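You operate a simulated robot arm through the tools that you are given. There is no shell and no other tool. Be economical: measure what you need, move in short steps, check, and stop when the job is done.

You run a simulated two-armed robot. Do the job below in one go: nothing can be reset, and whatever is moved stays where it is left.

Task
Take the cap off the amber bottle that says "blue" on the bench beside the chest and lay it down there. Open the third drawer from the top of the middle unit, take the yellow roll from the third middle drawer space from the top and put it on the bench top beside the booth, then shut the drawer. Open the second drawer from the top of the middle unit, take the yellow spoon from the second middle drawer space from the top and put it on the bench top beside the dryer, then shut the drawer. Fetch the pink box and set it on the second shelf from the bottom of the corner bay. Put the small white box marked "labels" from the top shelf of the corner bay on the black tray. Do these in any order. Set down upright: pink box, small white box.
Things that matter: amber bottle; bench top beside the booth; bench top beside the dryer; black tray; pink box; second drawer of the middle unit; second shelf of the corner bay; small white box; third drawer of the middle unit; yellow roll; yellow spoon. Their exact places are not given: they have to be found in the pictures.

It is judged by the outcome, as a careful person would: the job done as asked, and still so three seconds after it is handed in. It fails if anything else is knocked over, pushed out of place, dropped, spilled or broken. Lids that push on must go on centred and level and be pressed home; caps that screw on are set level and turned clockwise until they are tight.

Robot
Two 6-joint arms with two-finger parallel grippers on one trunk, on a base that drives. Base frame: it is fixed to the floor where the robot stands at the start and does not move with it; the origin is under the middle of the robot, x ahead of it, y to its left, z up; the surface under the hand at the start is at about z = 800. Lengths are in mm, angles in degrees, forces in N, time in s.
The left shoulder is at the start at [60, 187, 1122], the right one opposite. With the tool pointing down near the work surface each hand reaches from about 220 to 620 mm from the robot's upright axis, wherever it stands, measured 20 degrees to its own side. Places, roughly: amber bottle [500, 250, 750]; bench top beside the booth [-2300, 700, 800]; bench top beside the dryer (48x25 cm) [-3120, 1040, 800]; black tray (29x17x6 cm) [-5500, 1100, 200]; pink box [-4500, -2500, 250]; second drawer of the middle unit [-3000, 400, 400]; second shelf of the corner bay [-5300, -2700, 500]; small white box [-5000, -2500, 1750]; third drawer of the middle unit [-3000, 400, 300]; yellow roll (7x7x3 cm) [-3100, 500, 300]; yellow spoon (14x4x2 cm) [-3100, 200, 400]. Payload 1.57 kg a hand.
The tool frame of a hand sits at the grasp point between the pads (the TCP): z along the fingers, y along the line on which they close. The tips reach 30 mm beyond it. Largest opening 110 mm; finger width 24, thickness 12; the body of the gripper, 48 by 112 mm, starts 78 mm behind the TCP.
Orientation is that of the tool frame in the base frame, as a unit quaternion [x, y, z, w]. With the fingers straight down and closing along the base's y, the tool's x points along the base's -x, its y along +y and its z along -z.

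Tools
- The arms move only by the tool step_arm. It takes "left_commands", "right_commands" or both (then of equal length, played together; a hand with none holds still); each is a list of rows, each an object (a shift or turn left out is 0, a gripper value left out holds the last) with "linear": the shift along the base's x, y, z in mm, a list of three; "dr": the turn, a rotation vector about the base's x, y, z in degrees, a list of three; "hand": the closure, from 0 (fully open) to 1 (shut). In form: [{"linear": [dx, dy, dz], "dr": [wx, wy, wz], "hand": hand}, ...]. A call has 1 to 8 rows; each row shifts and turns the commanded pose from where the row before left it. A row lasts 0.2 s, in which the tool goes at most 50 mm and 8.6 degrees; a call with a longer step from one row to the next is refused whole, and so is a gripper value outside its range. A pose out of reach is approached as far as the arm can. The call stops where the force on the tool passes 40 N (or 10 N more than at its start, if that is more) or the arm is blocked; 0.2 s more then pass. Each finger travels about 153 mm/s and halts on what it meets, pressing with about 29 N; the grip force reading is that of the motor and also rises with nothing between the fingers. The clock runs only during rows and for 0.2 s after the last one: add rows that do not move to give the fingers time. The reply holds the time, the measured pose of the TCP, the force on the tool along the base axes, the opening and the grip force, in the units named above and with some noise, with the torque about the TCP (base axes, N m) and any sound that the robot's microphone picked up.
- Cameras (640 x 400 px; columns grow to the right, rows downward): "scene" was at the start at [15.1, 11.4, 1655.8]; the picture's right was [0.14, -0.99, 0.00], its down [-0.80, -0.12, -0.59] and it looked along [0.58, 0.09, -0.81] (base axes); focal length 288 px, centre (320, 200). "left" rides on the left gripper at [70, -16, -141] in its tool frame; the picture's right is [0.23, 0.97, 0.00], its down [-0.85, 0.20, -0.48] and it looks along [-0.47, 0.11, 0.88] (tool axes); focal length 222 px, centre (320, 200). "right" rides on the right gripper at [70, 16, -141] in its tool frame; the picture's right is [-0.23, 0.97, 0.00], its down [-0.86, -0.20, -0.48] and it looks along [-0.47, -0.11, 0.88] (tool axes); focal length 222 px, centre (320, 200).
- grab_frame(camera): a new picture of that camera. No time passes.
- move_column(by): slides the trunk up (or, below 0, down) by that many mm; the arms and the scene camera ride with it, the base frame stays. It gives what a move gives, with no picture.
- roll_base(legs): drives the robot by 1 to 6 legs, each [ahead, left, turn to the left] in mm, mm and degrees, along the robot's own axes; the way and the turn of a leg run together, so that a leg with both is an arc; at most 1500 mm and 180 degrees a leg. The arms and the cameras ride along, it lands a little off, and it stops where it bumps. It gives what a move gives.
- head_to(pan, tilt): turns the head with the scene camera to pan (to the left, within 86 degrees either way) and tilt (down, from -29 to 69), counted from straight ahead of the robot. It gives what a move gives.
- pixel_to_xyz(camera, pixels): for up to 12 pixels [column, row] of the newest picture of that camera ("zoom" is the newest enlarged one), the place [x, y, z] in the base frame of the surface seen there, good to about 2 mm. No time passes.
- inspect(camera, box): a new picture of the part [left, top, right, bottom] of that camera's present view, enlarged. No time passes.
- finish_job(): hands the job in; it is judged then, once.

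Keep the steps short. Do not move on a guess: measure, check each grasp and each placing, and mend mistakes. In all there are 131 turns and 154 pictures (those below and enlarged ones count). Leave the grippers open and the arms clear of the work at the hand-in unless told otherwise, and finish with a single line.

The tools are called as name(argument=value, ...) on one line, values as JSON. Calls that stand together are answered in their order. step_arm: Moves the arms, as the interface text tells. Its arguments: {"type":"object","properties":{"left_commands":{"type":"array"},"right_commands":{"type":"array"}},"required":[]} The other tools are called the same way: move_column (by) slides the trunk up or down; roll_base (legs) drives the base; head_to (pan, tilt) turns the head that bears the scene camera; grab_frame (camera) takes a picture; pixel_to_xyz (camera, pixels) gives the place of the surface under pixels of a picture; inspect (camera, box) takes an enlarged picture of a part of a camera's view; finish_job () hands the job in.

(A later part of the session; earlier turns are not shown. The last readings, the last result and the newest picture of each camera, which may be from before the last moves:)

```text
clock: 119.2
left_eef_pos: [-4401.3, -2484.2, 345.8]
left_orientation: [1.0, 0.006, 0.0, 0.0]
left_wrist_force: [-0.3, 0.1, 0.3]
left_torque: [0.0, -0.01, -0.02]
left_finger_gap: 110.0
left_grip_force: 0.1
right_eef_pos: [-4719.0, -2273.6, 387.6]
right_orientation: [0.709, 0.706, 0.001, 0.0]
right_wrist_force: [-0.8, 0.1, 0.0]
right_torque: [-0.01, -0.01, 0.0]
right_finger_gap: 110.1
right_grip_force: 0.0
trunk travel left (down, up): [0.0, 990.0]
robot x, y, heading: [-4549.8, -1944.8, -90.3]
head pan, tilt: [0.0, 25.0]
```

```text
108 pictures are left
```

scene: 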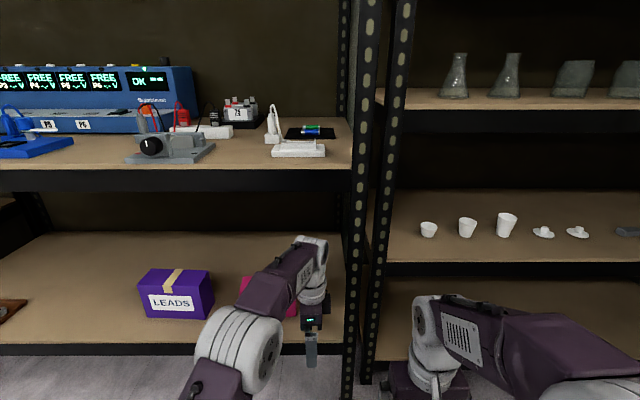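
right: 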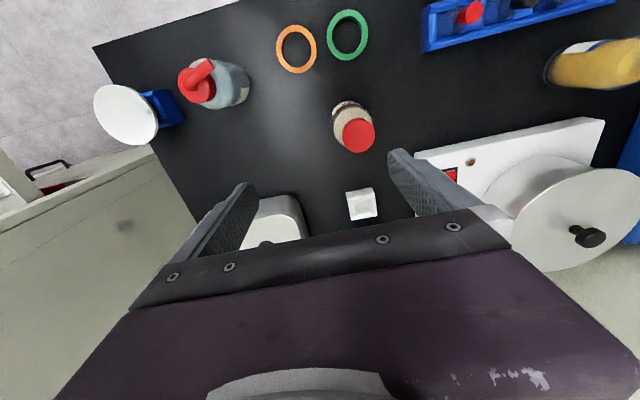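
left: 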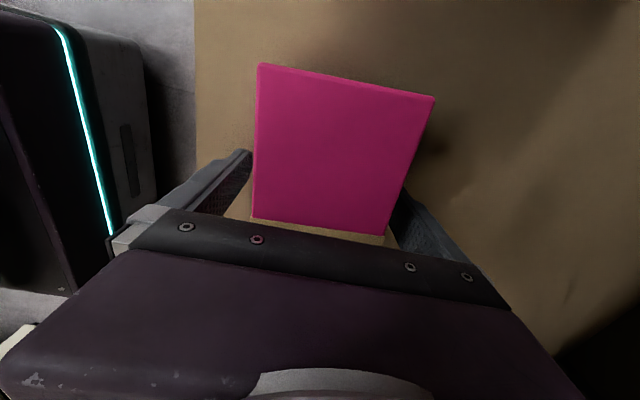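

The box is between the fingers. I'll close and lift 15 mm.

step_arm(left_commands=[{"hand": 0.3}, {"hand": 0.6}, {"hand": 1}, {"hand": 1}, {"linear": [0, 0, 8]}, {"linear": [0, 0, 7]}, {}])

grab_frame(camera="left")

grab_frame(camera="scene")

```text
clock: 120.8
left_eef_pos: [-4401.9, -2485.6, 361.9]
left_orientation: [1.0, 0.006, -0.001, 0.001]
left_wrist_force: [-0.3, -0.5, -2.0]
left_torque: [0.0, -0.02, -0.02]
left_finger_gap: 65.9
left_grip_force: 29.7
right_eef_pos: [-4718.7, -2272.8, 386.7]
right_orientation: [0.708, 0.706, 0.0, 0.0]
right_wrist_force: [-0.6, 0.2, 0.3]
right_torque: [0.01, 0.03, 0.01]
right_finger_gap: 109.9
right_grip_force: 0.0
trunk travel left (down, up): [0.0, 990.0]
robot x, y, heading: [-4547.6, -1943.1, -90.2]
head pan, tilt: [0.0, 25.0]
```

```text
107 pictures are left
```

left: 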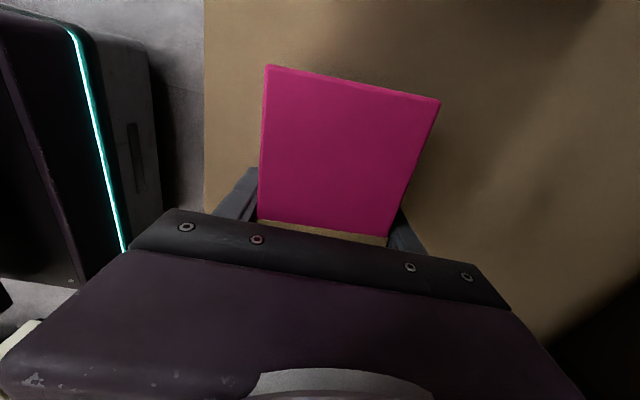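

```text
106 pictures are left
```

scene: 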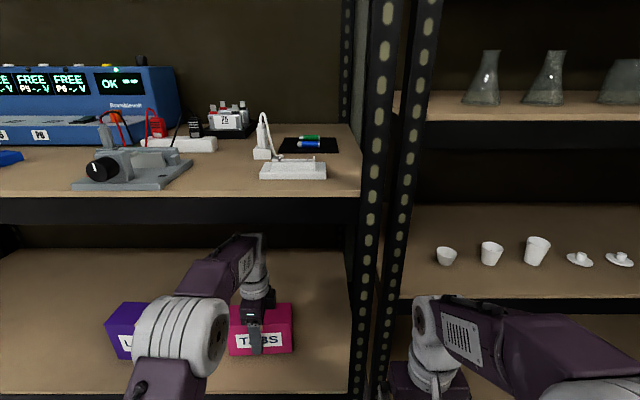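

The box is lifted (2 N, 66 mm wide). Now I'll turn it 90° in place; the sweep stays clear of the purple box.

step_arm(left_commands=[{"dr": [0, 0, 8.2]}, {"dr": [0, 0, 8.2]}, {"dr": [0, 0, 8.2]}, {"dr": [0, 0, 8.2]}, {"dr": [0, 0, 8.2]}, {"dr": [0, 0, 8.2]}, {"dr": [0, 0, 8.2]}, {"dr": [0, 0, 8.2]}])

step_arm(left_commands=[{"dr": [0, 0, 8.2]}, {"dr": [0, 0, 8.2]}, {"dr": [0, 0, 8.2], "linear": [0, 8, 0]}, {"linear": [0, 8, 0]}, {"linear": [0, 0, -8]}, {"linear": [0, 0, -5]}])

grab_frame(camera="scene")

grab_frame(camera="left")

```text
clock: 122.5
left_eef_pos: [-4400.7, -2485.1, 361.1]
left_orientation: [0.836, 0.549, 0.0, 0.0]
left_wrist_force: [-0.2, 0.1, -1.6]
left_torque: [0.0, 0.04, -0.01]
left_finger_gap: 66.0
left_grip_force: 28.8
right_eef_pos: [-4719.5, -2272.9, 386.2]
right_orientation: [0.708, 0.707, 0.001, 0.0]
right_wrist_force: [-0.7, 0.0, -0.9]
right_torque: [-0.01, -0.02, -0.04]
right_finger_gap: 110.1
right_grip_force: 0.1
trunk travel left (down, up): [0.0, 990.0]
robot x, y, heading: [-4544.1, -1946.8, -90.1]
head pan, tilt: [0.0, 25.0]
```

```text
clock: 124.0
left_eef_pos: [-4401.4, -2468.8, 347.5]
left_orientation: [0.701, 0.713, 0.0, 0.0]
left_wrist_force: [-0.9, -0.7, -3.7]
left_torque: [-0.03, 0.03, -0.04]
left_finger_gap: 65.8
left_grip_force: 29.0
right_eef_pos: [-4719.3, -2272.9, 386.4]
right_orientation: [0.708, 0.706, 0.0, 0.001]
right_wrist_force: [-0.1, 0.1, -0.2]
right_torque: [0.0, -0.01, -0.01]
right_finger_gap: 110.2
right_grip_force: 0.0
trunk travel left (down, up): [0.0, 990.0]
robot x, y, heading: [-4546.3, -1944.8, -90.3]
head pan, tilt: [0.0, 25.0]
```

```text
105 pictures are left
```

scene: 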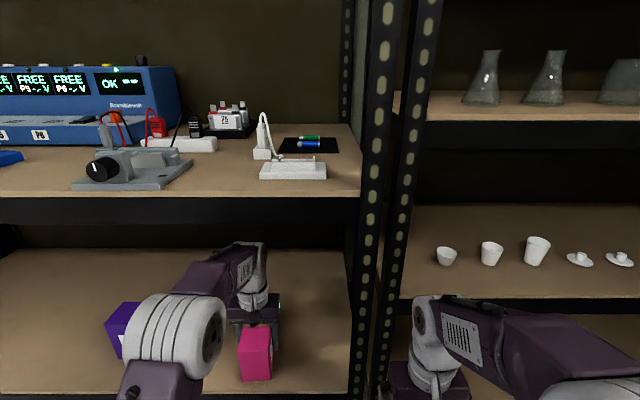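

```text
104 pictures are left
```

left: 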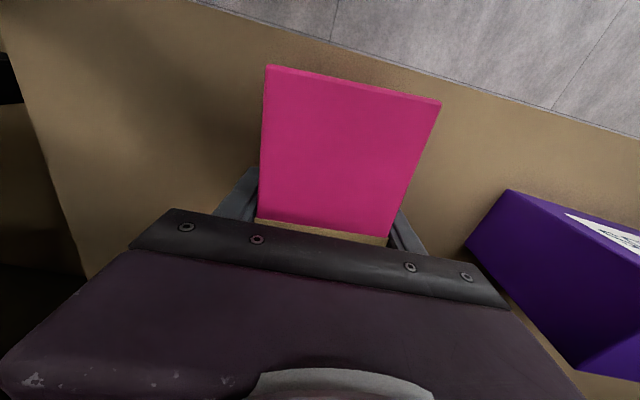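

The box is turned and just above the shelf. I'll set it down, open and back straight out.

step_arm(left_commands=[{"linear": [0, 0, -2.5]}, {"hand": 0.25}, {"hand": 0.2}, {}])

roll_base(legs=[[-330, 0, 0]])

step_arm(left_commands=[{"linear": [0, 0, 8], "dr": [-8.2, 0, 0], "hand": 0}, {"linear": [0, 0, 8], "dr": [-8.2, 0, 0]}, {"linear": [0, 0, 8], "dr": [-8.2, 0, 0]}, {"linear": [0, 0, 8], "dr": [-8.2, 0, 0]}, {"linear": [0, 0, 5], "dr": [-8.2, 0, 0]}, {"linear": [0, 0, 0], "dr": [-8.2, 0, 0]}, {"linear": [0, 0, 0], "dr": [-8.2, 0, 0]}, {"linear": [0, 0, 0], "dr": [-8.2, 0, 0]}])

step_arm(left_commands=[{"dr": [-8.2, 0, 0]}, {"dr": [-8.2, 0, 0]}, {"dr": [-8, 0, 0]}])

grab_frame(camera="scene")

grab_frame(camera="left")

```text
clock: 125.0
left_eef_pos: [-4402.4, -2470.0, 345.2]
left_orientation: [0.701, 0.713, -0.001, 0.001]
left_wrist_force: [0.7, 1.2, 0.7]
left_torque: [0.0, 0.02, 0.02]
left_finger_gap: 88.2
left_grip_force: 0.0
right_eef_pos: [-4719.2, -2272.1, 386.2]
right_orientation: [0.708, 0.706, 0.001, 0.0]
right_wrist_force: [0.6, -0.5, 0.5]
right_torque: [0.01, -0.01, -0.03]
right_finger_gap: 109.9
right_grip_force: 0.1
trunk travel left (down, up): [0.0, 990.0]
robot x, y, heading: [-4544.7, -1947.8, -90.2]
head pan, tilt: [0.0, 25.0]
```

```text
clock: 127.1
left_eef_pos: [-4402.4, -2138.0, 345.6]
left_orientation: [0.703, 0.711, 0.0, 0.0]
left_wrist_force: [0.9, -0.1, 0.9]
left_torque: [0.01, 0.01, 0.03]
left_finger_gap: 88.4
left_grip_force: 0.1
right_eef_pos: [-4717.5, -1940.5, 387.2]
right_orientation: [0.71, 0.704, -0.001, 0.001]
right_wrist_force: [-0.5, -0.8, -0.4]
right_torque: [-0.01, 0.02, 0.0]
right_finger_gap: 110.0
right_grip_force: 0.1
trunk travel left (down, up): [0.0, 990.0]
robot x, y, heading: [-4543.3, -1616.8, -90.2]
head pan, tilt: [0.0, 25.0]
```

```text
clock: 128.9
left_eef_pos: [-4376.5, -2137.7, 379.6]
left_orientation: [0.596, 0.629, -0.315, 0.386]
left_wrist_force: [-0.5, 0.1, -0.2]
left_torque: [0.0, -0.02, 0.01]
left_finger_gap: 110.1
left_grip_force: 0.0
left hand out of reach, approached as far as the arm can: row 6, 7
right_eef_pos: [-4719.1, -1940.7, 386.3]
right_orientation: [0.711, 0.703, 0.0, 0.0]
right_wrist_force: [1.2, -0.2, -0.3]
right_torque: [-0.02, -0.04, 0.03]
right_finger_gap: 109.7
right_grip_force: 0.0
trunk travel left (down, up): [0.0, 990.0]
robot x, y, heading: [-4544.3, -1614.8, -90.3]
head pan, tilt: [0.0, 25.0]
```

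```text
clock: 129.7
left_eef_pos: [-4402.1, -2172.5, 427.5]
left_orientation: [0.505, 0.55, -0.428, 0.51]
left_wrist_force: [0.0, -0.6, 0.6]
left_torque: [0.04, 0.01, 0.01]
left_finger_gap: 109.8
left_grip_force: 0.1
left hand out of reach, approached as far as the arm can: row 2, 3
right_eef_pos: [-4718.4, -1941.2, 385.8]
right_orientation: [0.71, 0.704, 0.0, 0.0]
right_wrist_force: [-0.3, 0.4, -0.8]
right_torque: [-0.01, 0.01, 0.02]
right_finger_gap: 109.5
right_grip_force: 0.1
trunk travel left (down, up): [0.0, 990.0]
robot x, y, heading: [-4543.9, -1616.8, -90.4]
head pan, tilt: [0.0, 25.0]
```

```text
103 pictures are left
```

scene: 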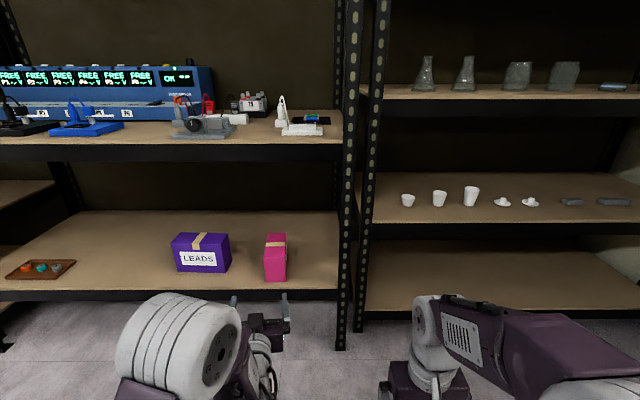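

```text
102 pictures are left
```

left: 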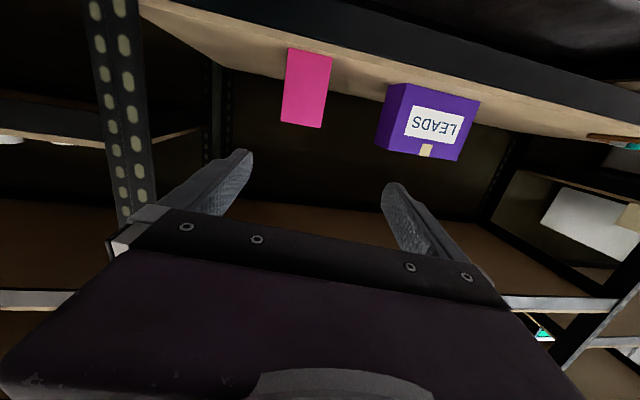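

The pose was too close in for the horizontal hand. I'll extend it forward.

step_arm(left_commands=[{"linear": [0, -25, 0]}, {"linear": [0, -25, 0]}, {"linear": [0, -25, 0]}, {"linear": [0, -25, 0]}, {}])

grab_frame(camera="scene")

pixel_to_xyz(camera="scene", pixels=[[276, 238], [266, 248], [285, 248], [266, 276], [285, 276], [275, 265], [228, 260], [343, 280]])

```text
clock: 130.9
left_eef_pos: [-4402.0, -2273.6, 426.8]
left_orientation: [0.502, 0.549, -0.44, 0.503]
left_wrist_force: [0.8, 0.2, 1.3]
left_torque: [0.0, 0.02, 0.01]
left_finger_gap: 109.6
left_grip_force: 0.2
right_eef_pos: [-4718.1, -1941.0, 386.5]
right_orientation: [0.71, 0.704, 0.0, 0.0]
right_wrist_force: [0.5, 0.8, -0.1]
right_torque: [0.03, 0.02, -0.01]
right_finger_gap: 110.1
right_grip_force: 0.0
trunk travel left (down, up): [0.0, 990.0]
robot x, y, heading: [-4545.5, -1617.9, -90.6]
head pan, tilt: [0.0, 25.0]
```

```text
101 pictures are left
```

scene: 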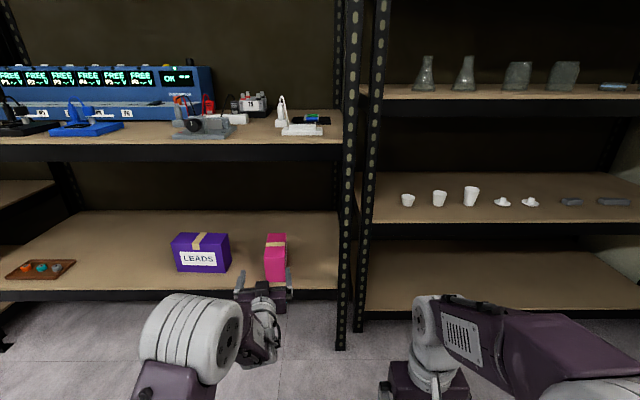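

```text
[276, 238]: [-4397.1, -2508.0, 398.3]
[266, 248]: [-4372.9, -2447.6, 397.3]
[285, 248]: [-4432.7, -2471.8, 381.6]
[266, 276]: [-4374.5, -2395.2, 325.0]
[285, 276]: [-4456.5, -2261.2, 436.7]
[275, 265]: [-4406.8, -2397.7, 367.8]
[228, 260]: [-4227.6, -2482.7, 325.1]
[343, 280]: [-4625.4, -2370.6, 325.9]
```

The hand is about 6° off in yaw and pitch. I'll correct that and lower to the box's mid-height.

step_arm(left_commands=[{"linear": [0, 0, -20], "dr": [-3, 0, -3.2]}, {"linear": [0, 0, -20], "dr": [-3, 0, -3.2]}, {"linear": [0, 0, -20]}, {"linear": [0, 0, -15]}, {}])

grab_frame(camera="left")

pixel_to_xyz(camera="left", pixels=[[307, 90], [290, 90], [320, 90], [307, 60], [307, 110]])

```text
clock: 132.1
left_eef_pos: [-4456.1, -2292.9, 367.1]
left_orientation: [0.507, 0.495, -0.491, 0.508]
left_wrist_force: [0.5, 0.2, 0.8]
left_torque: [0.01, 0.0, -0.01]
left_finger_gap: 110.1
left_grip_force: 0.1
left hand out of reach, approached as far as the arm can: row 1, 2, 3, 4
right_eef_pos: [-4718.7, -1941.3, 386.4]
right_orientation: [0.71, 0.704, 0.0, 0.0]
right_wrist_force: [-0.4, -0.2, 0.7]
right_torque: [-0.03, 0.03, 0.01]
right_finger_gap: 110.0
right_grip_force: 0.1
trunk travel left (down, up): [0.0, 990.0]
robot x, y, heading: [-4549.5, -1615.3, -90.9]
head pan, tilt: [0.0, 25.0]
```

```text
100 pictures are left
```

left: 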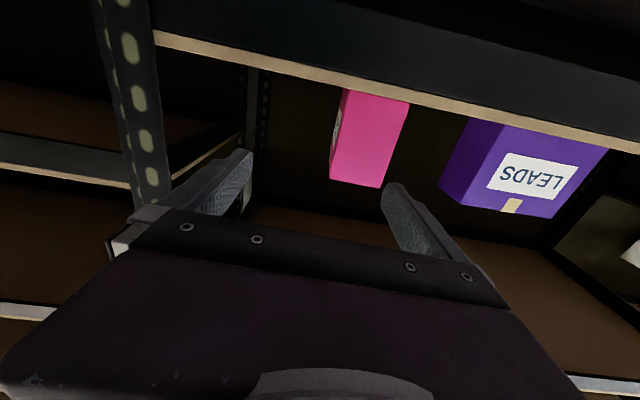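

```text
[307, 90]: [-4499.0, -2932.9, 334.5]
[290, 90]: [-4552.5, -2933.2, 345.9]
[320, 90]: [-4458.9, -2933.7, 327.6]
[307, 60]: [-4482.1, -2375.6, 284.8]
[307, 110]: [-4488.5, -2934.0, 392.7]
```

The orientation is now right but x drifted to -4456 because the pose was at the reach limit. I'll try extending forward and moving back over in x.

step_arm(left_commands=[{"linear": [10, -20, 0]}, {"linear": [15, -10, 0]}, {"linear": [15, 0, 0]}, {"linear": [13, 0, 0]}])

```text
clock: 133.1
left_eef_pos: [-4451.8, -2313.7, 366.3]
left_orientation: [0.5, 0.502, -0.493, 0.506]
left_wrist_force: [-0.3, 1.1, 0.0]
left_torque: [0.0, 0.0, -0.02]
left_finger_gap: 110.1
left_grip_force: 0.1
left hand out of reach, approached as far as the arm can: row 1, 2, 3, 4
right_eef_pos: [-4718.0, -1940.7, 386.3]
right_orientation: [0.71, 0.704, 0.0, -0.001]
right_wrist_force: [0.9, -0.5, 0.0]
right_torque: [-0.02, 0.01, -0.01]
right_finger_gap: 110.3
right_grip_force: 0.0
trunk travel left (down, up): [0.0, 990.0]
robot x, y, heading: [-4544.8, -1617.8, -90.6]
head pan, tilt: [0.0, 25.0]
```

The hand is level and straight at lateral 93 mm, so I'll use the base to shift left 47 mm and line up with the box.

roll_base(legs=[[0, 46, 0.6]])

grab_frame(camera="left")

grab_frame(camera="scene")

pixel_to_xyz(camera="left", pixels=[[300, 130], [290, 130], [310, 130]])

```text
clock: 134.0
left_eef_pos: [-4398.1, -2311.9, 367.4]
left_orientation: [0.497, 0.504, -0.49, 0.508]
left_wrist_force: [0.2, 0.4, -0.5]
left_torque: [-0.01, 0.02, 0.03]
left_finger_gap: 110.3
left_grip_force: 0.0
right_eef_pos: [-4668.0, -1943.8, 387.2]
right_orientation: [0.706, 0.708, 0.0, 0.0]
right_wrist_force: [-0.3, -0.2, -0.3]
right_torque: [-0.02, 0.02, -0.02]
right_finger_gap: 110.0
right_grip_force: 0.0
trunk travel left (down, up): [0.0, 990.0]
robot x, y, heading: [-4498.1, -1616.2, -90.2]
head pan, tilt: [0.0, 25.0]
```

```text
99 pictures are left
```

left: 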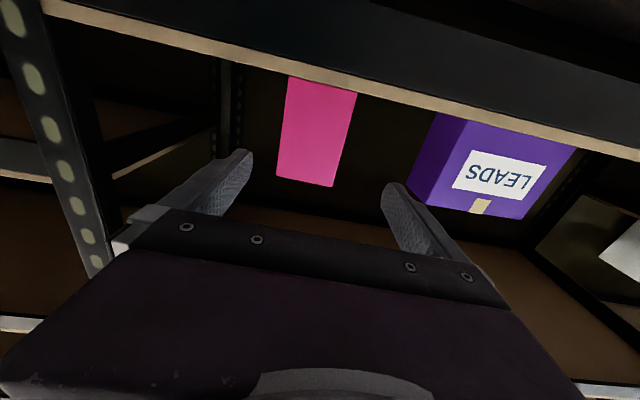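

```text
98 pictures are left
```

scene: 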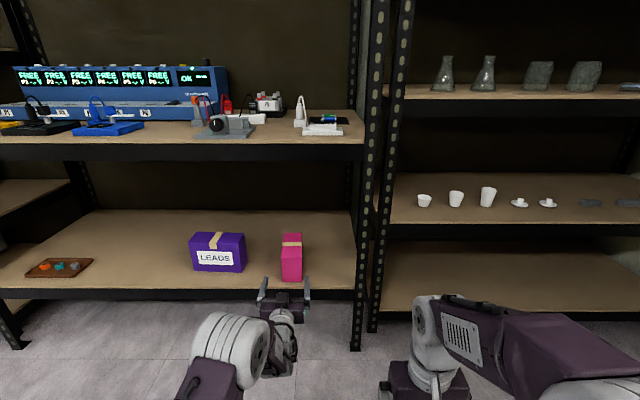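

```text
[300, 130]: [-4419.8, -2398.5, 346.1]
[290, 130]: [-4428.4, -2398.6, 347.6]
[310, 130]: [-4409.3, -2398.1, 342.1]
```

The box face is centred on x ≈ -4404. I'll shift the hand 5 mm and drive in 145 mm.

step_arm(left_commands=[{"linear": [-5, 0, 0]}])

roll_base(legs=[[145, 0, 0]])

grab_frame(camera="left")

```text
clock: 134.4
left_eef_pos: [-4402.4, -2311.9, 366.9]
left_orientation: [0.497, 0.505, -0.489, 0.509]
left_wrist_force: [0.3, 0.4, 0.2]
left_torque: [0.02, 0.03, -0.01]
left_finger_gap: 110.1
left_grip_force: 0.0
right_eef_pos: [-4668.9, -1942.2, 386.0]
right_orientation: [0.706, 0.708, 0.0, 0.0]
right_wrist_force: [0.7, -0.5, 0.5]
right_torque: [-0.01, 0.01, -0.01]
right_finger_gap: 109.9
right_grip_force: 0.1
trunk travel left (down, up): [0.0, 990.0]
robot x, y, heading: [-4498.1, -1615.1, -89.9]
head pan, tilt: [0.0, 25.0]
```

```text
clock: 135.8
left_eef_pos: [-4400.9, -2459.5, 366.6]
left_orientation: [0.496, 0.505, -0.49, 0.509]
left_wrist_force: [0.1, -0.5, 0.5]
left_torque: [-0.01, 0.02, 0.0]
left_finger_gap: 110.2
left_grip_force: 0.1
right_eef_pos: [-4667.7, -2091.7, 388.0]
right_orientation: [0.706, 0.709, 0.0, 0.0]
right_wrist_force: [0.4, -0.9, 0.0]
right_torque: [-0.01, 0.03, -0.02]
right_finger_gap: 110.2
right_grip_force: 0.1
trunk travel left (down, up): [0.0, 990.0]
robot x, y, heading: [-4497.4, -1761.9, -89.8]
head pan, tilt: [0.0, 25.0]
```

```text
97 pictures are left
```

left: 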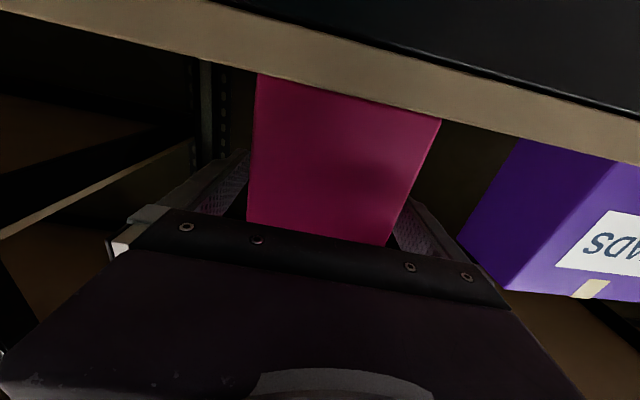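

The box is between the fingers. I'll close, lift with the column, then back out.

step_arm(left_commands=[{"hand": 0.3}, {"hand": 0.6}, {"hand": 1}, {"hand": 1}])

move_column(by=20)

roll_base(legs=[[-300, 0, 0]])

grab_frame(camera="scene")

grab_frame(camera="left")

```text
clock: 136.8
left_eef_pos: [-4400.7, -2459.5, 367.7]
left_orientation: [0.498, 0.504, -0.49, 0.508]
left_wrist_force: [-0.2, 1.4, 0.5]
left_torque: [-0.14, 0.05, -0.08]
left_finger_gap: 64.9
left_grip_force: 29.4
right_eef_pos: [-4667.5, -2090.0, 386.0]
right_orientation: [0.706, 0.708, 0.0, -0.001]
right_wrist_force: [-0.1, -0.1, 0.2]
right_torque: [0.01, -0.01, -0.01]
right_finger_gap: 110.0
right_grip_force: 0.0
trunk travel left (down, up): [0.0, 990.0]
robot x, y, heading: [-4498.0, -1760.8, -89.5]
head pan, tilt: [0.0, 25.0]
```

```text
clock: 137.5
left_eef_pos: [-4399.5, -2459.2, 386.2]
left_orientation: [0.497, 0.505, -0.489, 0.509]
left_wrist_force: [0.1, -1.0, -2.5]
left_torque: [0.02, -0.04, 0.01]
left_finger_gap: 64.7
left_grip_force: 28.7
right_eef_pos: [-4668.0, -2089.9, 406.2]
right_orientation: [0.706, 0.708, 0.0, 0.0]
right_wrist_force: [-0.8, 0.2, 0.9]
right_torque: [0.02, 0.03, -0.01]
right_finger_gap: 109.9
right_grip_force: 0.1
trunk travel left (down, up): [-20.0, 970.0]
robot x, y, heading: [-4499.8, -1761.3, -89.8]
head pan, tilt: [0.0, 25.0]
```

```text
clock: 139.5
left_eef_pos: [-4397.0, -2161.2, 387.6]
left_orientation: [0.495, 0.507, -0.487, 0.51]
left_wrist_force: [-0.3, -0.5, -2.7]
left_torque: [0.05, 0.04, 0.0]
left_finger_gap: 64.8
left_grip_force: 29.0
right_eef_pos: [-4667.5, -1794.1, 406.8]
right_orientation: [0.703, 0.711, 0.001, 0.0]
right_wrist_force: [0.3, -0.4, 0.3]
right_torque: [0.0, -0.02, 0.0]
right_finger_gap: 109.9
right_grip_force: 0.1
trunk travel left (down, up): [-20.0, 970.0]
robot x, y, heading: [-4506.0, -1465.5, -89.2]
head pan, tilt: [0.0, 25.0]
```

```text
96 pictures are left
```

scene: 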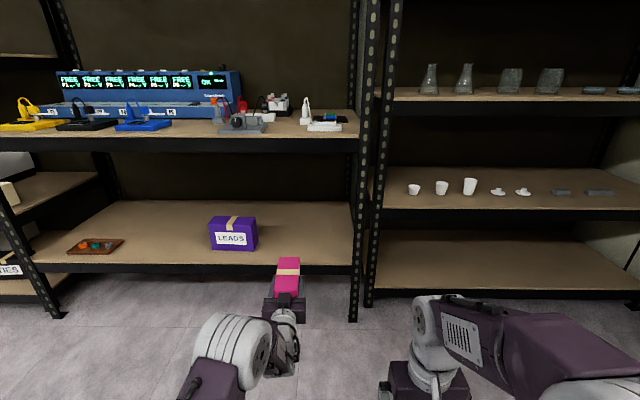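

```text
95 pictures are left
```

left: 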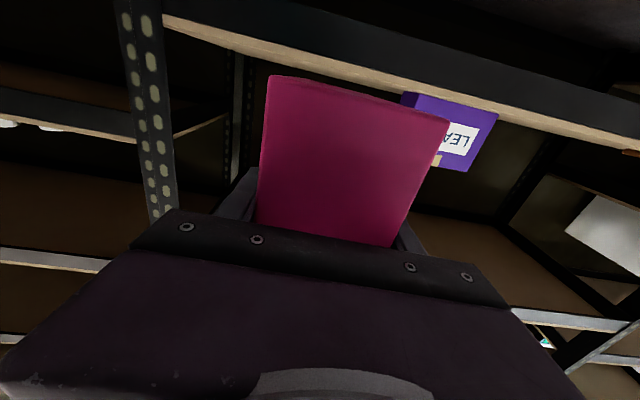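

The box is held level (2.6 N). I'll raise the column 200 and move right toward the free spot between the corner bay's left post and the first cup, then measure it.

move_column(by=205)

roll_base(legs=[[0, -385, -0.8]])

grab_frame(camera="scene")

inspect(camera="scene", box=[200, 150, 480, 325])

```text
clock: 141.7
left_eef_pos: [-4397.3, -2161.4, 592.7]
left_orientation: [0.495, 0.507, -0.486, 0.511]
left_wrist_force: [-1.0, -0.6, -2.2]
left_torque: [-0.01, -0.01, -0.02]
left_finger_gap: 64.9
left_grip_force: 29.3
right_eef_pos: [-4666.5, -1794.3, 611.7]
right_orientation: [0.703, 0.711, 0.001, 0.0]
right_wrist_force: [0.4, 0.9, -0.3]
right_torque: [-0.01, -0.01, 0.0]
right_finger_gap: 110.0
right_grip_force: 0.1
trunk travel left (down, up): [-225.0, 765.0]
robot x, y, heading: [-4501.5, -1468.5, -89.4]
head pan, tilt: [0.0, 25.0]
```

```text
clock: 144.1
left_eef_pos: [-4788.0, -2164.7, 592.3]
left_orientation: [0.499, 0.503, -0.491, 0.507]
left_wrist_force: [0.1, -0.2, -1.8]
left_torque: [0.06, 0.0, -0.02]
left_finger_gap: 64.8
left_grip_force: 28.3
right_eef_pos: [-5052.8, -1794.0, 610.8]
right_orientation: [0.708, 0.706, -0.001, 0.0]
right_wrist_force: [-0.2, -0.1, 0.2]
right_torque: [0.0, -0.01, -0.04]
right_finger_gap: 109.7
right_grip_force: 0.1
trunk travel left (down, up): [-225.0, 765.0]
robot x, y, heading: [-4882.2, -1468.5, -90.0]
head pan, tilt: [0.0, 25.0]
```

```text
94 pictures are left
```

scene: 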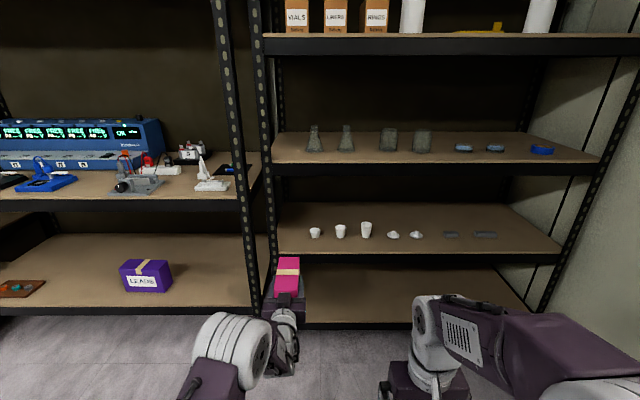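

```text
2.29 times, centred on (340, 238) of scene
```

zoom: 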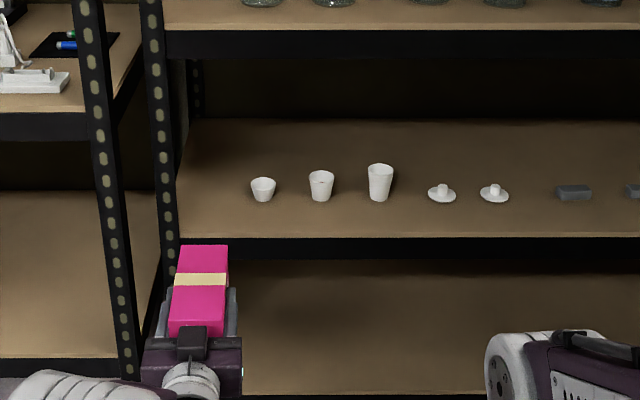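

pixel_to_xyz(camera="zoom", pixels=[[250, 188], [275, 188], [262, 198], [172, 210], [178, 190], [200, 200], [180, 235], [225, 222]])

pixel_to_xyz(camera="scene", pixels=[[494, 235], [474, 235], [510, 240], [530, 240], [550, 240], [553, 255], [540, 225], [520, 215], [460, 235], [560, 252]])

```text
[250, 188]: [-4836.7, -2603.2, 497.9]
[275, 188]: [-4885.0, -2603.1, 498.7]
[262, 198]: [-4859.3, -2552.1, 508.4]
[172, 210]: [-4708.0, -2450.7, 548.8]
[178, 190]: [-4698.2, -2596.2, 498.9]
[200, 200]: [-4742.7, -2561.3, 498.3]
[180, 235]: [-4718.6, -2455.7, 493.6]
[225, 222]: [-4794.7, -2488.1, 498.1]
```

```text
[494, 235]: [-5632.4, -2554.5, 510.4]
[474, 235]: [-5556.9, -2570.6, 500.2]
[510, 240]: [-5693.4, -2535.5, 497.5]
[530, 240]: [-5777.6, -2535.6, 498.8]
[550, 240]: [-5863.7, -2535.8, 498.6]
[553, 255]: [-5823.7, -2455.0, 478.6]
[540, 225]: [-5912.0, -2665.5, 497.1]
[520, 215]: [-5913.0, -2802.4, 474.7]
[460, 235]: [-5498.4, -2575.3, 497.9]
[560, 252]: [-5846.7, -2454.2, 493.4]
```

The free gap is x from -4720 to -4838, and the small cup's top is below my finger height. The box at x ≈ -4785 leaves over 20 mm either side. I'll drive in part-way and check.

roll_base(legs=[[270, 0, 0]])

inspect(camera="scene", box=[200, 150, 480, 325])

pixel_to_xyz(camera="zoom", pixels=[[190, 200], [230, 200], [260, 200], [160, 200], [200, 240]])

```text
clock: 146.0
left_eef_pos: [-4788.6, -2436.0, 592.3]
left_orientation: [0.499, 0.503, -0.491, 0.507]
left_wrist_force: [0.3, 0.2, -3.0]
left_torque: [0.04, 0.0, -0.03]
left_finger_gap: 64.6
left_grip_force: 29.3
right_eef_pos: [-5051.5, -2065.5, 611.3]
right_orientation: [0.708, 0.707, 0.0, -0.001]
right_wrist_force: [-0.4, -0.1, 0.5]
right_torque: [-0.01, -0.01, 0.0]
right_finger_gap: 109.7
right_grip_force: 0.0
trunk travel left (down, up): [-225.0, 765.0]
robot x, y, heading: [-4880.1, -1741.2, -90.1]
head pan, tilt: [0.0, 25.0]
```

```text
2.29 times, centred on (340, 238) of scene
```

zoom: 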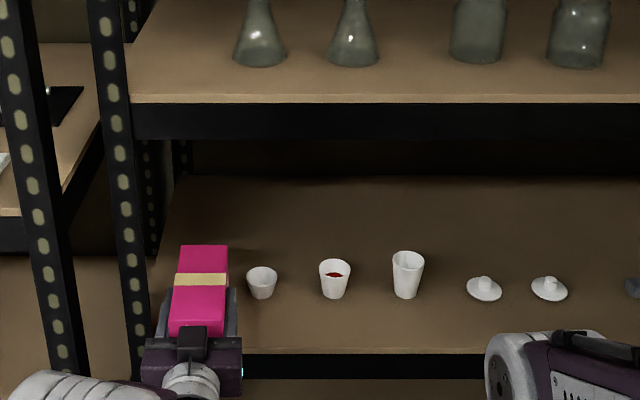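

```text
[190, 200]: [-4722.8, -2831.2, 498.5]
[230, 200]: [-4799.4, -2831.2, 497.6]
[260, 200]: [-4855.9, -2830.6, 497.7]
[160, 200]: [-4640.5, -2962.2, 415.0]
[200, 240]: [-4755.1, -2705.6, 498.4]
```

Lined up. I'll drive the last 100 mm in.

roll_base(legs=[[100, 0, 0]])

move_column(by=-22)

inspect(camera="scene", box=[180, 180, 400, 340])

grab_frame(camera="left")

```text
clock: 147.2
left_eef_pos: [-4788.2, -2536.0, 591.2]
left_orientation: [0.499, 0.504, -0.49, 0.507]
left_wrist_force: [-0.2, -1.0, -3.0]
left_torque: [0.03, 0.02, 0.01]
left_finger_gap: 64.8
left_grip_force: 29.7
right_eef_pos: [-5053.6, -2165.0, 611.1]
right_orientation: [0.708, 0.707, 0.0, -0.001]
right_wrist_force: [-0.3, -0.3, -0.9]
right_torque: [0.04, 0.02, -0.02]
right_finger_gap: 109.9
right_grip_force: 0.2
trunk travel left (down, up): [-225.0, 765.0]
robot x, y, heading: [-4883.9, -1838.4, -90.0]
head pan, tilt: [0.0, 25.0]
```

```text
clock: 147.9
left_eef_pos: [-4789.6, -2535.2, 570.2]
left_orientation: [0.5, 0.503, -0.491, 0.507]
left_wrist_force: [0.0, 0.6, -2.7]
left_torque: [0.02, 0.0, 0.0]
left_finger_gap: 64.9
left_grip_force: 29.0
right_eef_pos: [-5052.2, -2165.0, 590.5]
right_orientation: [0.707, 0.707, 0.001, 0.0]
right_wrist_force: [-0.9, -0.4, 0.2]
right_torque: [-0.02, 0.01, -0.03]
right_finger_gap: 109.8
right_grip_force: 0.1
trunk travel left (down, up): [-203.0, 787.0]
robot x, y, heading: [-4880.0, -1835.7, -90.0]
head pan, tilt: [0.0, 25.0]
```

```text
2.50 times, centred on (290, 260) of scene
```

zoom: 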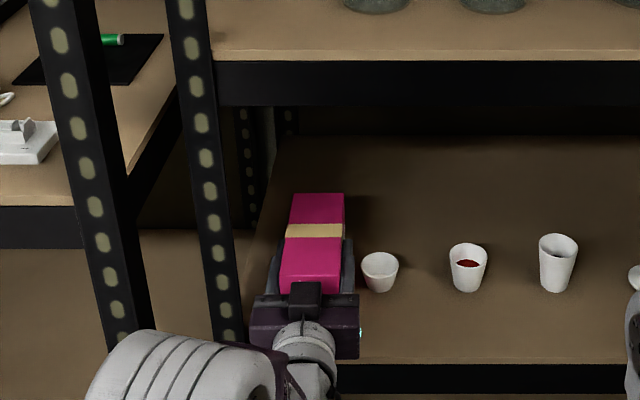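

```text
90 pictures are left
```

left: 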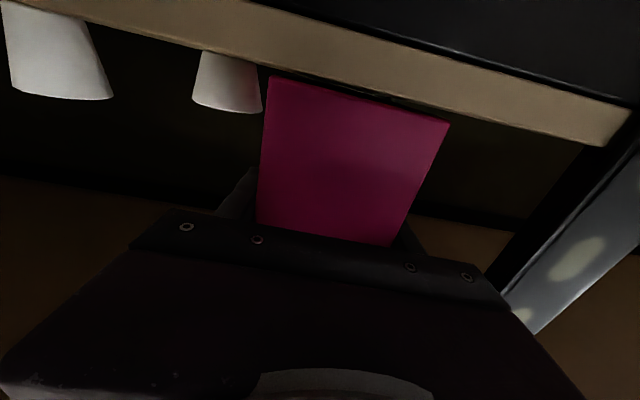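

The box is 4 mm or so above the shelf, clear of the cup. I'll lower slowly to contact.

move_column(by=-3)

move_column(by=-1.5)

```text
clock: 148.4
left_eef_pos: [-4788.4, -2535.0, 568.4]
left_orientation: [0.499, 0.503, -0.491, 0.508]
left_wrist_force: [0.3, -1.3, -0.1]
left_torque: [-0.23, 0.07, 0.01]
left_finger_gap: 64.6
left_grip_force: 28.9
right_eef_pos: [-5052.9, -2165.3, 586.8]
right_orientation: [0.707, 0.707, 0.0, 0.0]
right_wrist_force: [0.1, 0.5, -0.3]
right_torque: [0.0, 0.02, 0.04]
right_finger_gap: 109.9
right_grip_force: 0.0
trunk travel left (down, up): [-200.0, 790.0]
robot x, y, heading: [-4879.9, -1838.4, -90.1]
head pan, tilt: [0.0, 25.0]
```

```text
clock: 148.9
left_eef_pos: [-4788.6, -2534.3, 568.6]
left_orientation: [0.498, 0.502, -0.492, 0.508]
left_wrist_force: [0.9, -1.6, 8.0]
left_torque: [0.51, 0.31, 0.04]
left_finger_gap: 64.8
left_grip_force: 29.0
right_eef_pos: [-5052.5, -2164.3, 585.7]
right_orientation: [0.708, 0.707, 0.0, 0.001]
right_wrist_force: [0.2, -0.2, -0.8]
right_torque: [-0.01, 0.0, 0.01]
right_finger_gap: 110.1
right_grip_force: 0.1
trunk travel left (down, up): [-199.0, 791.0]
robot x, y, heading: [-4881.7, -1840.3, -90.0]
head pan, tilt: [0.0, 25.0]
```

It has made contact at 8 N. I'll open moderately and back straight out.

step_arm(left_commands=[{"hand": 0.35}, {"hand": 0.25}, {}])

roll_base(legs=[[-330, 0, 0]])

grab_frame(camera="scene")

```text
clock: 149.7
left_eef_pos: [-4789.7, -2534.7, 566.2]
left_orientation: [0.499, 0.503, -0.491, 0.507]
left_wrist_force: [-0.2, 0.3, 1.1]
left_torque: [-0.03, 0.01, 0.0]
left_finger_gap: 82.2
left_grip_force: 0.1
right_eef_pos: [-5053.1, -2165.5, 585.3]
right_orientation: [0.708, 0.706, 0.0, 0.001]
right_wrist_force: [0.2, 0.5, 0.4]
right_torque: [0.04, 0.01, 0.02]
right_finger_gap: 109.8
right_grip_force: 0.0
trunk travel left (down, up): [-199.0, 791.0]
robot x, y, heading: [-4881.2, -1841.3, -89.9]
head pan, tilt: [0.0, 25.0]
```

```text
clock: 151.8
left_eef_pos: [-4790.5, -2211.5, 567.1]
left_orientation: [0.5, 0.502, -0.493, 0.505]
left_wrist_force: [-0.9, 0.5, -0.1]
left_torque: [0.0, -0.02, -0.01]
left_finger_gap: 82.4
left_grip_force: 0.1
right_eef_pos: [-5054.0, -1838.6, 586.1]
right_orientation: [0.71, 0.704, 0.0, -0.001]
right_wrist_force: [0.3, -0.2, -0.5]
right_torque: [0.0, 0.01, 0.02]
right_finger_gap: 110.0
right_grip_force: 0.1
trunk travel left (down, up): [-199.0, 791.0]
robot x, y, heading: [-4878.6, -1513.4, -90.6]
head pan, tilt: [0.0, 25.0]
```

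```text
89 pictures are left
```

scene: 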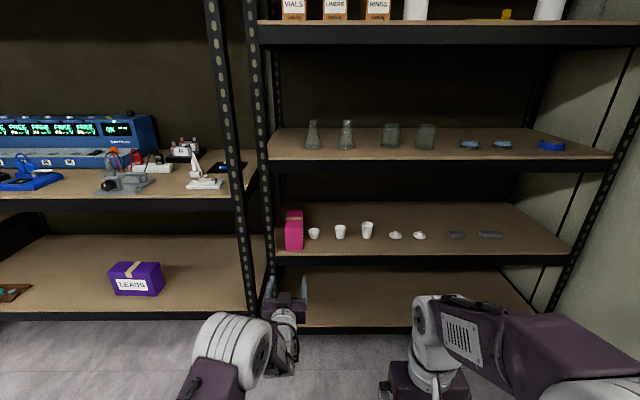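

The pink box stands upright on the second shelf, with the cups undisturbed. Next is the white "LABELS" box on the top shelf. I'll raise the column and shift right to x ≈ -4942.

move_column(by=400)

move_column(by=391)

roll_base(legs=[[0, -150, 0.6]])

step_arm(left_commands=[{"linear": [0, 0, 40], "hand": 0}, {"linear": [0, 0, 40]}, {"linear": [0, 0, 40]}, {"linear": [0, 0, 40]}, {"linear": [0, 0, 40]}, {"linear": [0, 0, 40]}, {"linear": [0, 0, 40]}, {"linear": [0, 0, 20]}])

head_to(pan=0, tilt=20)

grab_frame(camera="scene")

grab_frame(camera="left")

```text
clock: 155.7
left_eef_pos: [-4792.3, -2211.1, 965.0]
left_orientation: [0.5, 0.502, -0.493, 0.505]
left_wrist_force: [0.9, 0.7, -0.6]
left_torque: [0.02, 0.0, -0.01]
left_finger_gap: 82.5
left_grip_force: 0.0
right_eef_pos: [-5053.7, -1839.4, 985.2]
right_orientation: [0.71, 0.704, 0.0, 0.0]
right_wrist_force: [0.3, -0.5, 0.4]
right_torque: [-0.02, -0.02, 0.0]
right_finger_gap: 110.1
right_grip_force: 0.0
trunk travel left (down, up): [-599.0, 391.0]
robot x, y, heading: [-4879.1, -1513.4, -90.4]
head pan, tilt: [0.0, 25.0]
```

```text
clock: 159.4
left_eef_pos: [-4791.1, -2211.4, 1357.1]
left_orientation: [0.5, 0.502, -0.492, 0.505]
left_wrist_force: [-0.2, 0.4, 0.1]
left_torque: [-0.01, -0.02, -0.03]
left_finger_gap: 82.2
left_grip_force: 0.0
right_eef_pos: [-5053.6, -1839.0, 1376.3]
right_orientation: [0.71, 0.704, 0.001, -0.001]
right_wrist_force: [-0.8, -0.2, 0.3]
right_torque: [0.02, 0.0, -0.02]
right_finger_gap: 110.2
right_grip_force: 0.0
trunk travel left (down, up): [-990.0, 0.0]
robot x, y, heading: [-4878.8, -1513.9, -90.4]
head pan, tilt: [0.0, 25.0]
```

```text
clock: 160.8
left_eef_pos: [-4932.5, -2210.6, 1355.8]
left_orientation: [0.499, 0.504, -0.492, 0.506]
left_wrist_force: [0.7, -0.9, 1.3]
left_torque: [0.0, 0.04, 0.01]
left_finger_gap: 82.5
left_grip_force: 0.0
right_eef_pos: [-5197.3, -1839.4, 1376.5]
right_orientation: [0.708, 0.706, -0.001, -0.001]
right_wrist_force: [0.3, 0.7, 0.1]
right_torque: [0.0, 0.03, 0.03]
right_finger_gap: 110.0
right_grip_force: 0.0
trunk travel left (down, up): [-990.0, 0.0]
robot x, y, heading: [-5027.4, -1516.5, -90.0]
head pan, tilt: [0.0, 25.0]
```

```text
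clock: 162.6
left_eef_pos: [-4936.7, -2208.5, 1655.8]
left_orientation: [0.499, 0.503, -0.49, 0.507]
left_wrist_force: [-1.0, -0.5, -0.5]
left_torque: [0.03, 0.05, 0.03]
left_finger_gap: 110.1
left_grip_force: 0.2
right_eef_pos: [-5201.4, -1839.4, 1375.9]
right_orientation: [0.708, 0.706, 0.0, 0.0]
right_wrist_force: [-0.5, -0.4, 0.0]
right_torque: [-0.04, -0.05, -0.03]
right_finger_gap: 110.3
right_grip_force: 0.0
trunk travel left (down, up): [-990.0, 0.0]
robot x, y, heading: [-5030.0, -1514.5, -90.1]
head pan, tilt: [0.0, 25.0]
```

```text
clock: 163.3
left_eef_pos: [-4935.6, -2207.0, 1655.5]
left_orientation: [0.498, 0.504, -0.491, 0.507]
left_wrist_force: [0.4, 0.9, 0.1]
left_torque: [0.03, -0.01, -0.03]
left_finger_gap: 109.8
left_grip_force: 0.0
right_eef_pos: [-5200.3, -1839.3, 1376.6]
right_orientation: [0.707, 0.707, 0.001, 0.0]
right_wrist_force: [0.6, -0.1, 0.9]
right_torque: [0.0, 0.0, 0.0]
right_finger_gap: 109.8
right_grip_force: 0.1
trunk travel left (down, up): [-990.0, 0.0]
robot x, y, heading: [-5026.9, -1511.6, -90.3]
head pan, tilt: [0.0, 20.0]
```

```text
88 pictures are left
```

scene: 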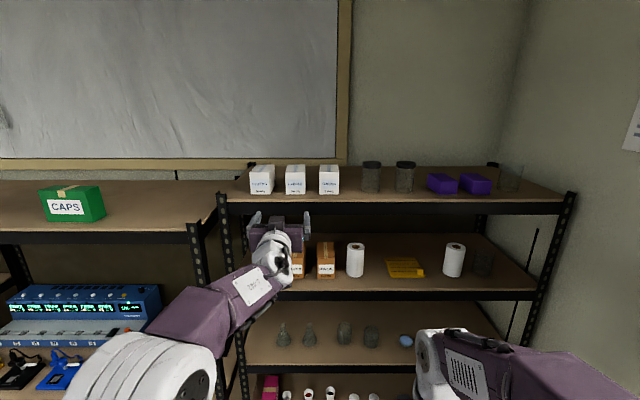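

```text
87 pictures are left
```

left: 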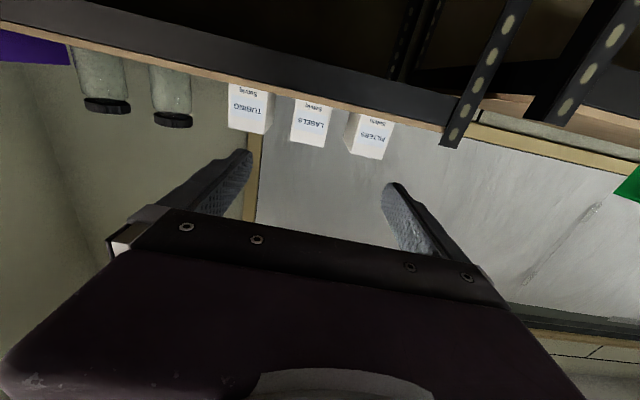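

The hand is at the right height. I'll zoom to confirm the "LABELS" box and measure it and its neighbours.

inspect(camera="scene", box=[230, 150, 360, 231])

pixel_to_xyz(camera="zoom", pixels=[[273, 180], [368, 180], [320, 210], [320, 120], [320, 150], [215, 180], [440, 180], [282, 150], [360, 150], [320, 80], [190, 180], [460, 180]])

```text
4.92 times, centred on (295, 190) of scene
```

zoom: 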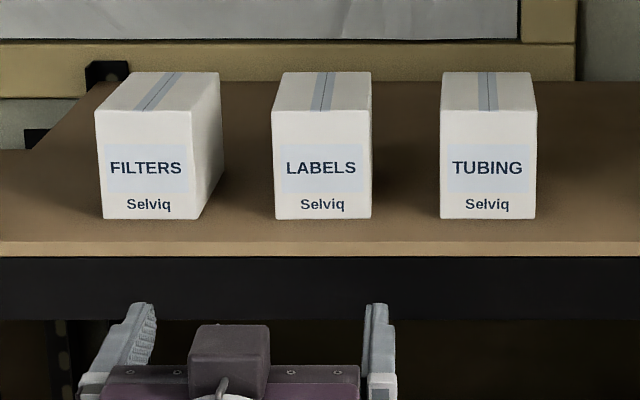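

```text
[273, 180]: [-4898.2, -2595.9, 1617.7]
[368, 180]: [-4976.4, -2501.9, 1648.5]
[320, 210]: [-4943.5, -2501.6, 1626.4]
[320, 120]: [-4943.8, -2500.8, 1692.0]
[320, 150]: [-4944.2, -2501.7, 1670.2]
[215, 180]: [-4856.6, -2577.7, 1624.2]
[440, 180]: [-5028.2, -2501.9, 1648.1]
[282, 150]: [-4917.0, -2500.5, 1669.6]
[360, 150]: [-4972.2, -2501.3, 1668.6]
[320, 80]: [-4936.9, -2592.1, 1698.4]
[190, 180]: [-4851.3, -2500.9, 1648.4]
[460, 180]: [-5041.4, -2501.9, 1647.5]
```

Confirmed: "LABELS" is the middle box, x -4910 to -4980, z 1617 to 1698. I'll align x and drive in part-way, then check.

step_arm(left_commands=[{"linear": [-9, 0, 3]}])

roll_base(legs=[[220, 0, 0.2]])

inspect(camera="scene", box=[200, 130, 400, 255])

grab_frame(camera="left")

```text
clock: 163.7
left_eef_pos: [-4944.8, -2209.5, 1658.7]
left_orientation: [0.498, 0.504, -0.491, 0.507]
left_wrist_force: [0.2, 0.0, 0.3]
left_torque: [0.01, 0.01, -0.02]
left_finger_gap: 110.1
left_grip_force: 0.0
right_eef_pos: [-5200.7, -1839.8, 1376.0]
right_orientation: [0.708, 0.707, 0.0, 0.0]
right_wrist_force: [0.3, -0.4, 0.9]
right_torque: [-0.01, 0.01, -0.01]
right_finger_gap: 110.1
right_grip_force: 0.0
trunk travel left (down, up): [-990.0, 0.0]
robot x, y, heading: [-5028.6, -1511.9, -89.8]
head pan, tilt: [0.0, 20.0]
```

```text
clock: 165.3
left_eef_pos: [-4940.4, -2420.5, 1662.8]
left_orientation: [0.496, 0.504, -0.489, 0.511]
left_wrist_force: [-0.3, 0.1, 0.0]
left_torque: [0.03, -0.01, 0.01]
left_finger_gap: 110.2
left_grip_force: 0.1
right_eef_pos: [-5198.1, -2054.5, 1378.6]
right_orientation: [0.706, 0.708, -0.002, 0.003]
right_wrist_force: [0.5, -0.4, 0.1]
right_torque: [-0.06, 0.01, -0.02]
right_finger_gap: 110.2
right_grip_force: 0.0
trunk travel left (down, up): [-990.0, 0.0]
robot x, y, heading: [-5028.6, -1733.3, -90.0]
head pan, tilt: [0.0, 20.0]
```

```text
3.20 times, centred on (300, 192) of scene
```

zoom: 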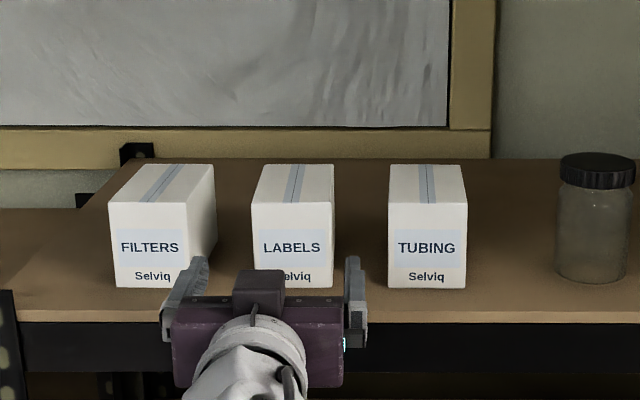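

```text
84 pictures are left
```

left: 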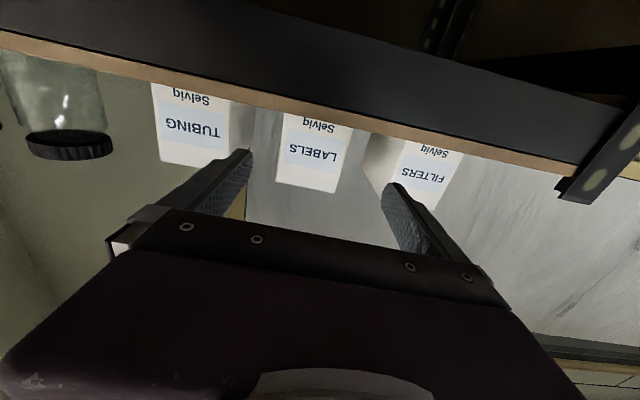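

Fingers are lined up either side of the "LABELS" box. I'll nudge x by -5 mm and drive in the last 128 mm.

step_arm(left_commands=[{"linear": [-5, 0, -2]}])

roll_base(legs=[[128, 0, 0]])

inspect(camera="scene", box=[200, 130, 400, 255])

```text
clock: 165.8
left_eef_pos: [-4945.7, -2432.8, 1656.1]
left_orientation: [0.498, 0.505, -0.489, 0.508]
left_wrist_force: [-0.3, 0.1, -0.8]
left_torque: [-0.05, 0.02, -0.02]
left_finger_gap: 110.2
left_grip_force: 0.1
right_eef_pos: [-5198.2, -2062.2, 1375.6]
right_orientation: [0.706, 0.709, 0.0, -0.001]
right_wrist_force: [-0.4, -0.6, -1.3]
right_torque: [0.05, 0.0, -0.02]
right_finger_gap: 110.0
right_grip_force: 0.0
trunk travel left (down, up): [-990.0, 0.0]
robot x, y, heading: [-5028.1, -1728.2, -89.8]
head pan, tilt: [0.0, 20.0]
```

```text
clock: 167.0
left_eef_pos: [-4945.6, -2548.8, 1661.5]
left_orientation: [0.496, 0.503, -0.49, 0.511]
left_wrist_force: [1.0, 1.3, -0.3]
left_torque: [0.02, 0.0, 0.03]
left_finger_gap: 110.2
left_grip_force: 0.0
right_eef_pos: [-5198.2, -2181.5, 1377.2]
right_orientation: [0.706, 0.709, -0.002, 0.002]
right_wrist_force: [-0.4, 0.7, -1.0]
right_torque: [-0.05, -0.02, 0.0]
right_finger_gap: 110.1
right_grip_force: 0.0
trunk travel left (down, up): [-990.0, 0.0]
robot x, y, heading: [-5029.2, -1859.7, -89.6]
head pan, tilt: [0.0, 20.0]
```

```text
3.20 times, centred on (300, 192) of scene
```

zoom: 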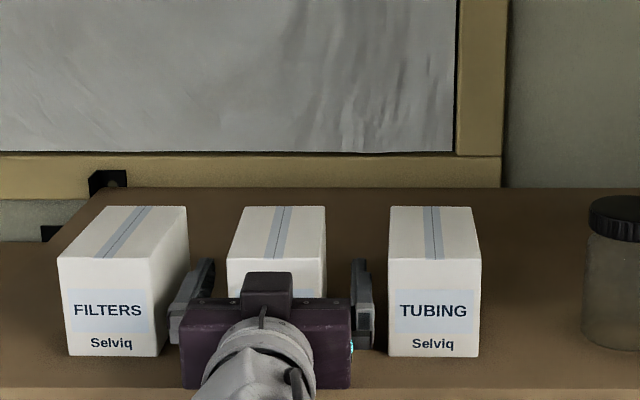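

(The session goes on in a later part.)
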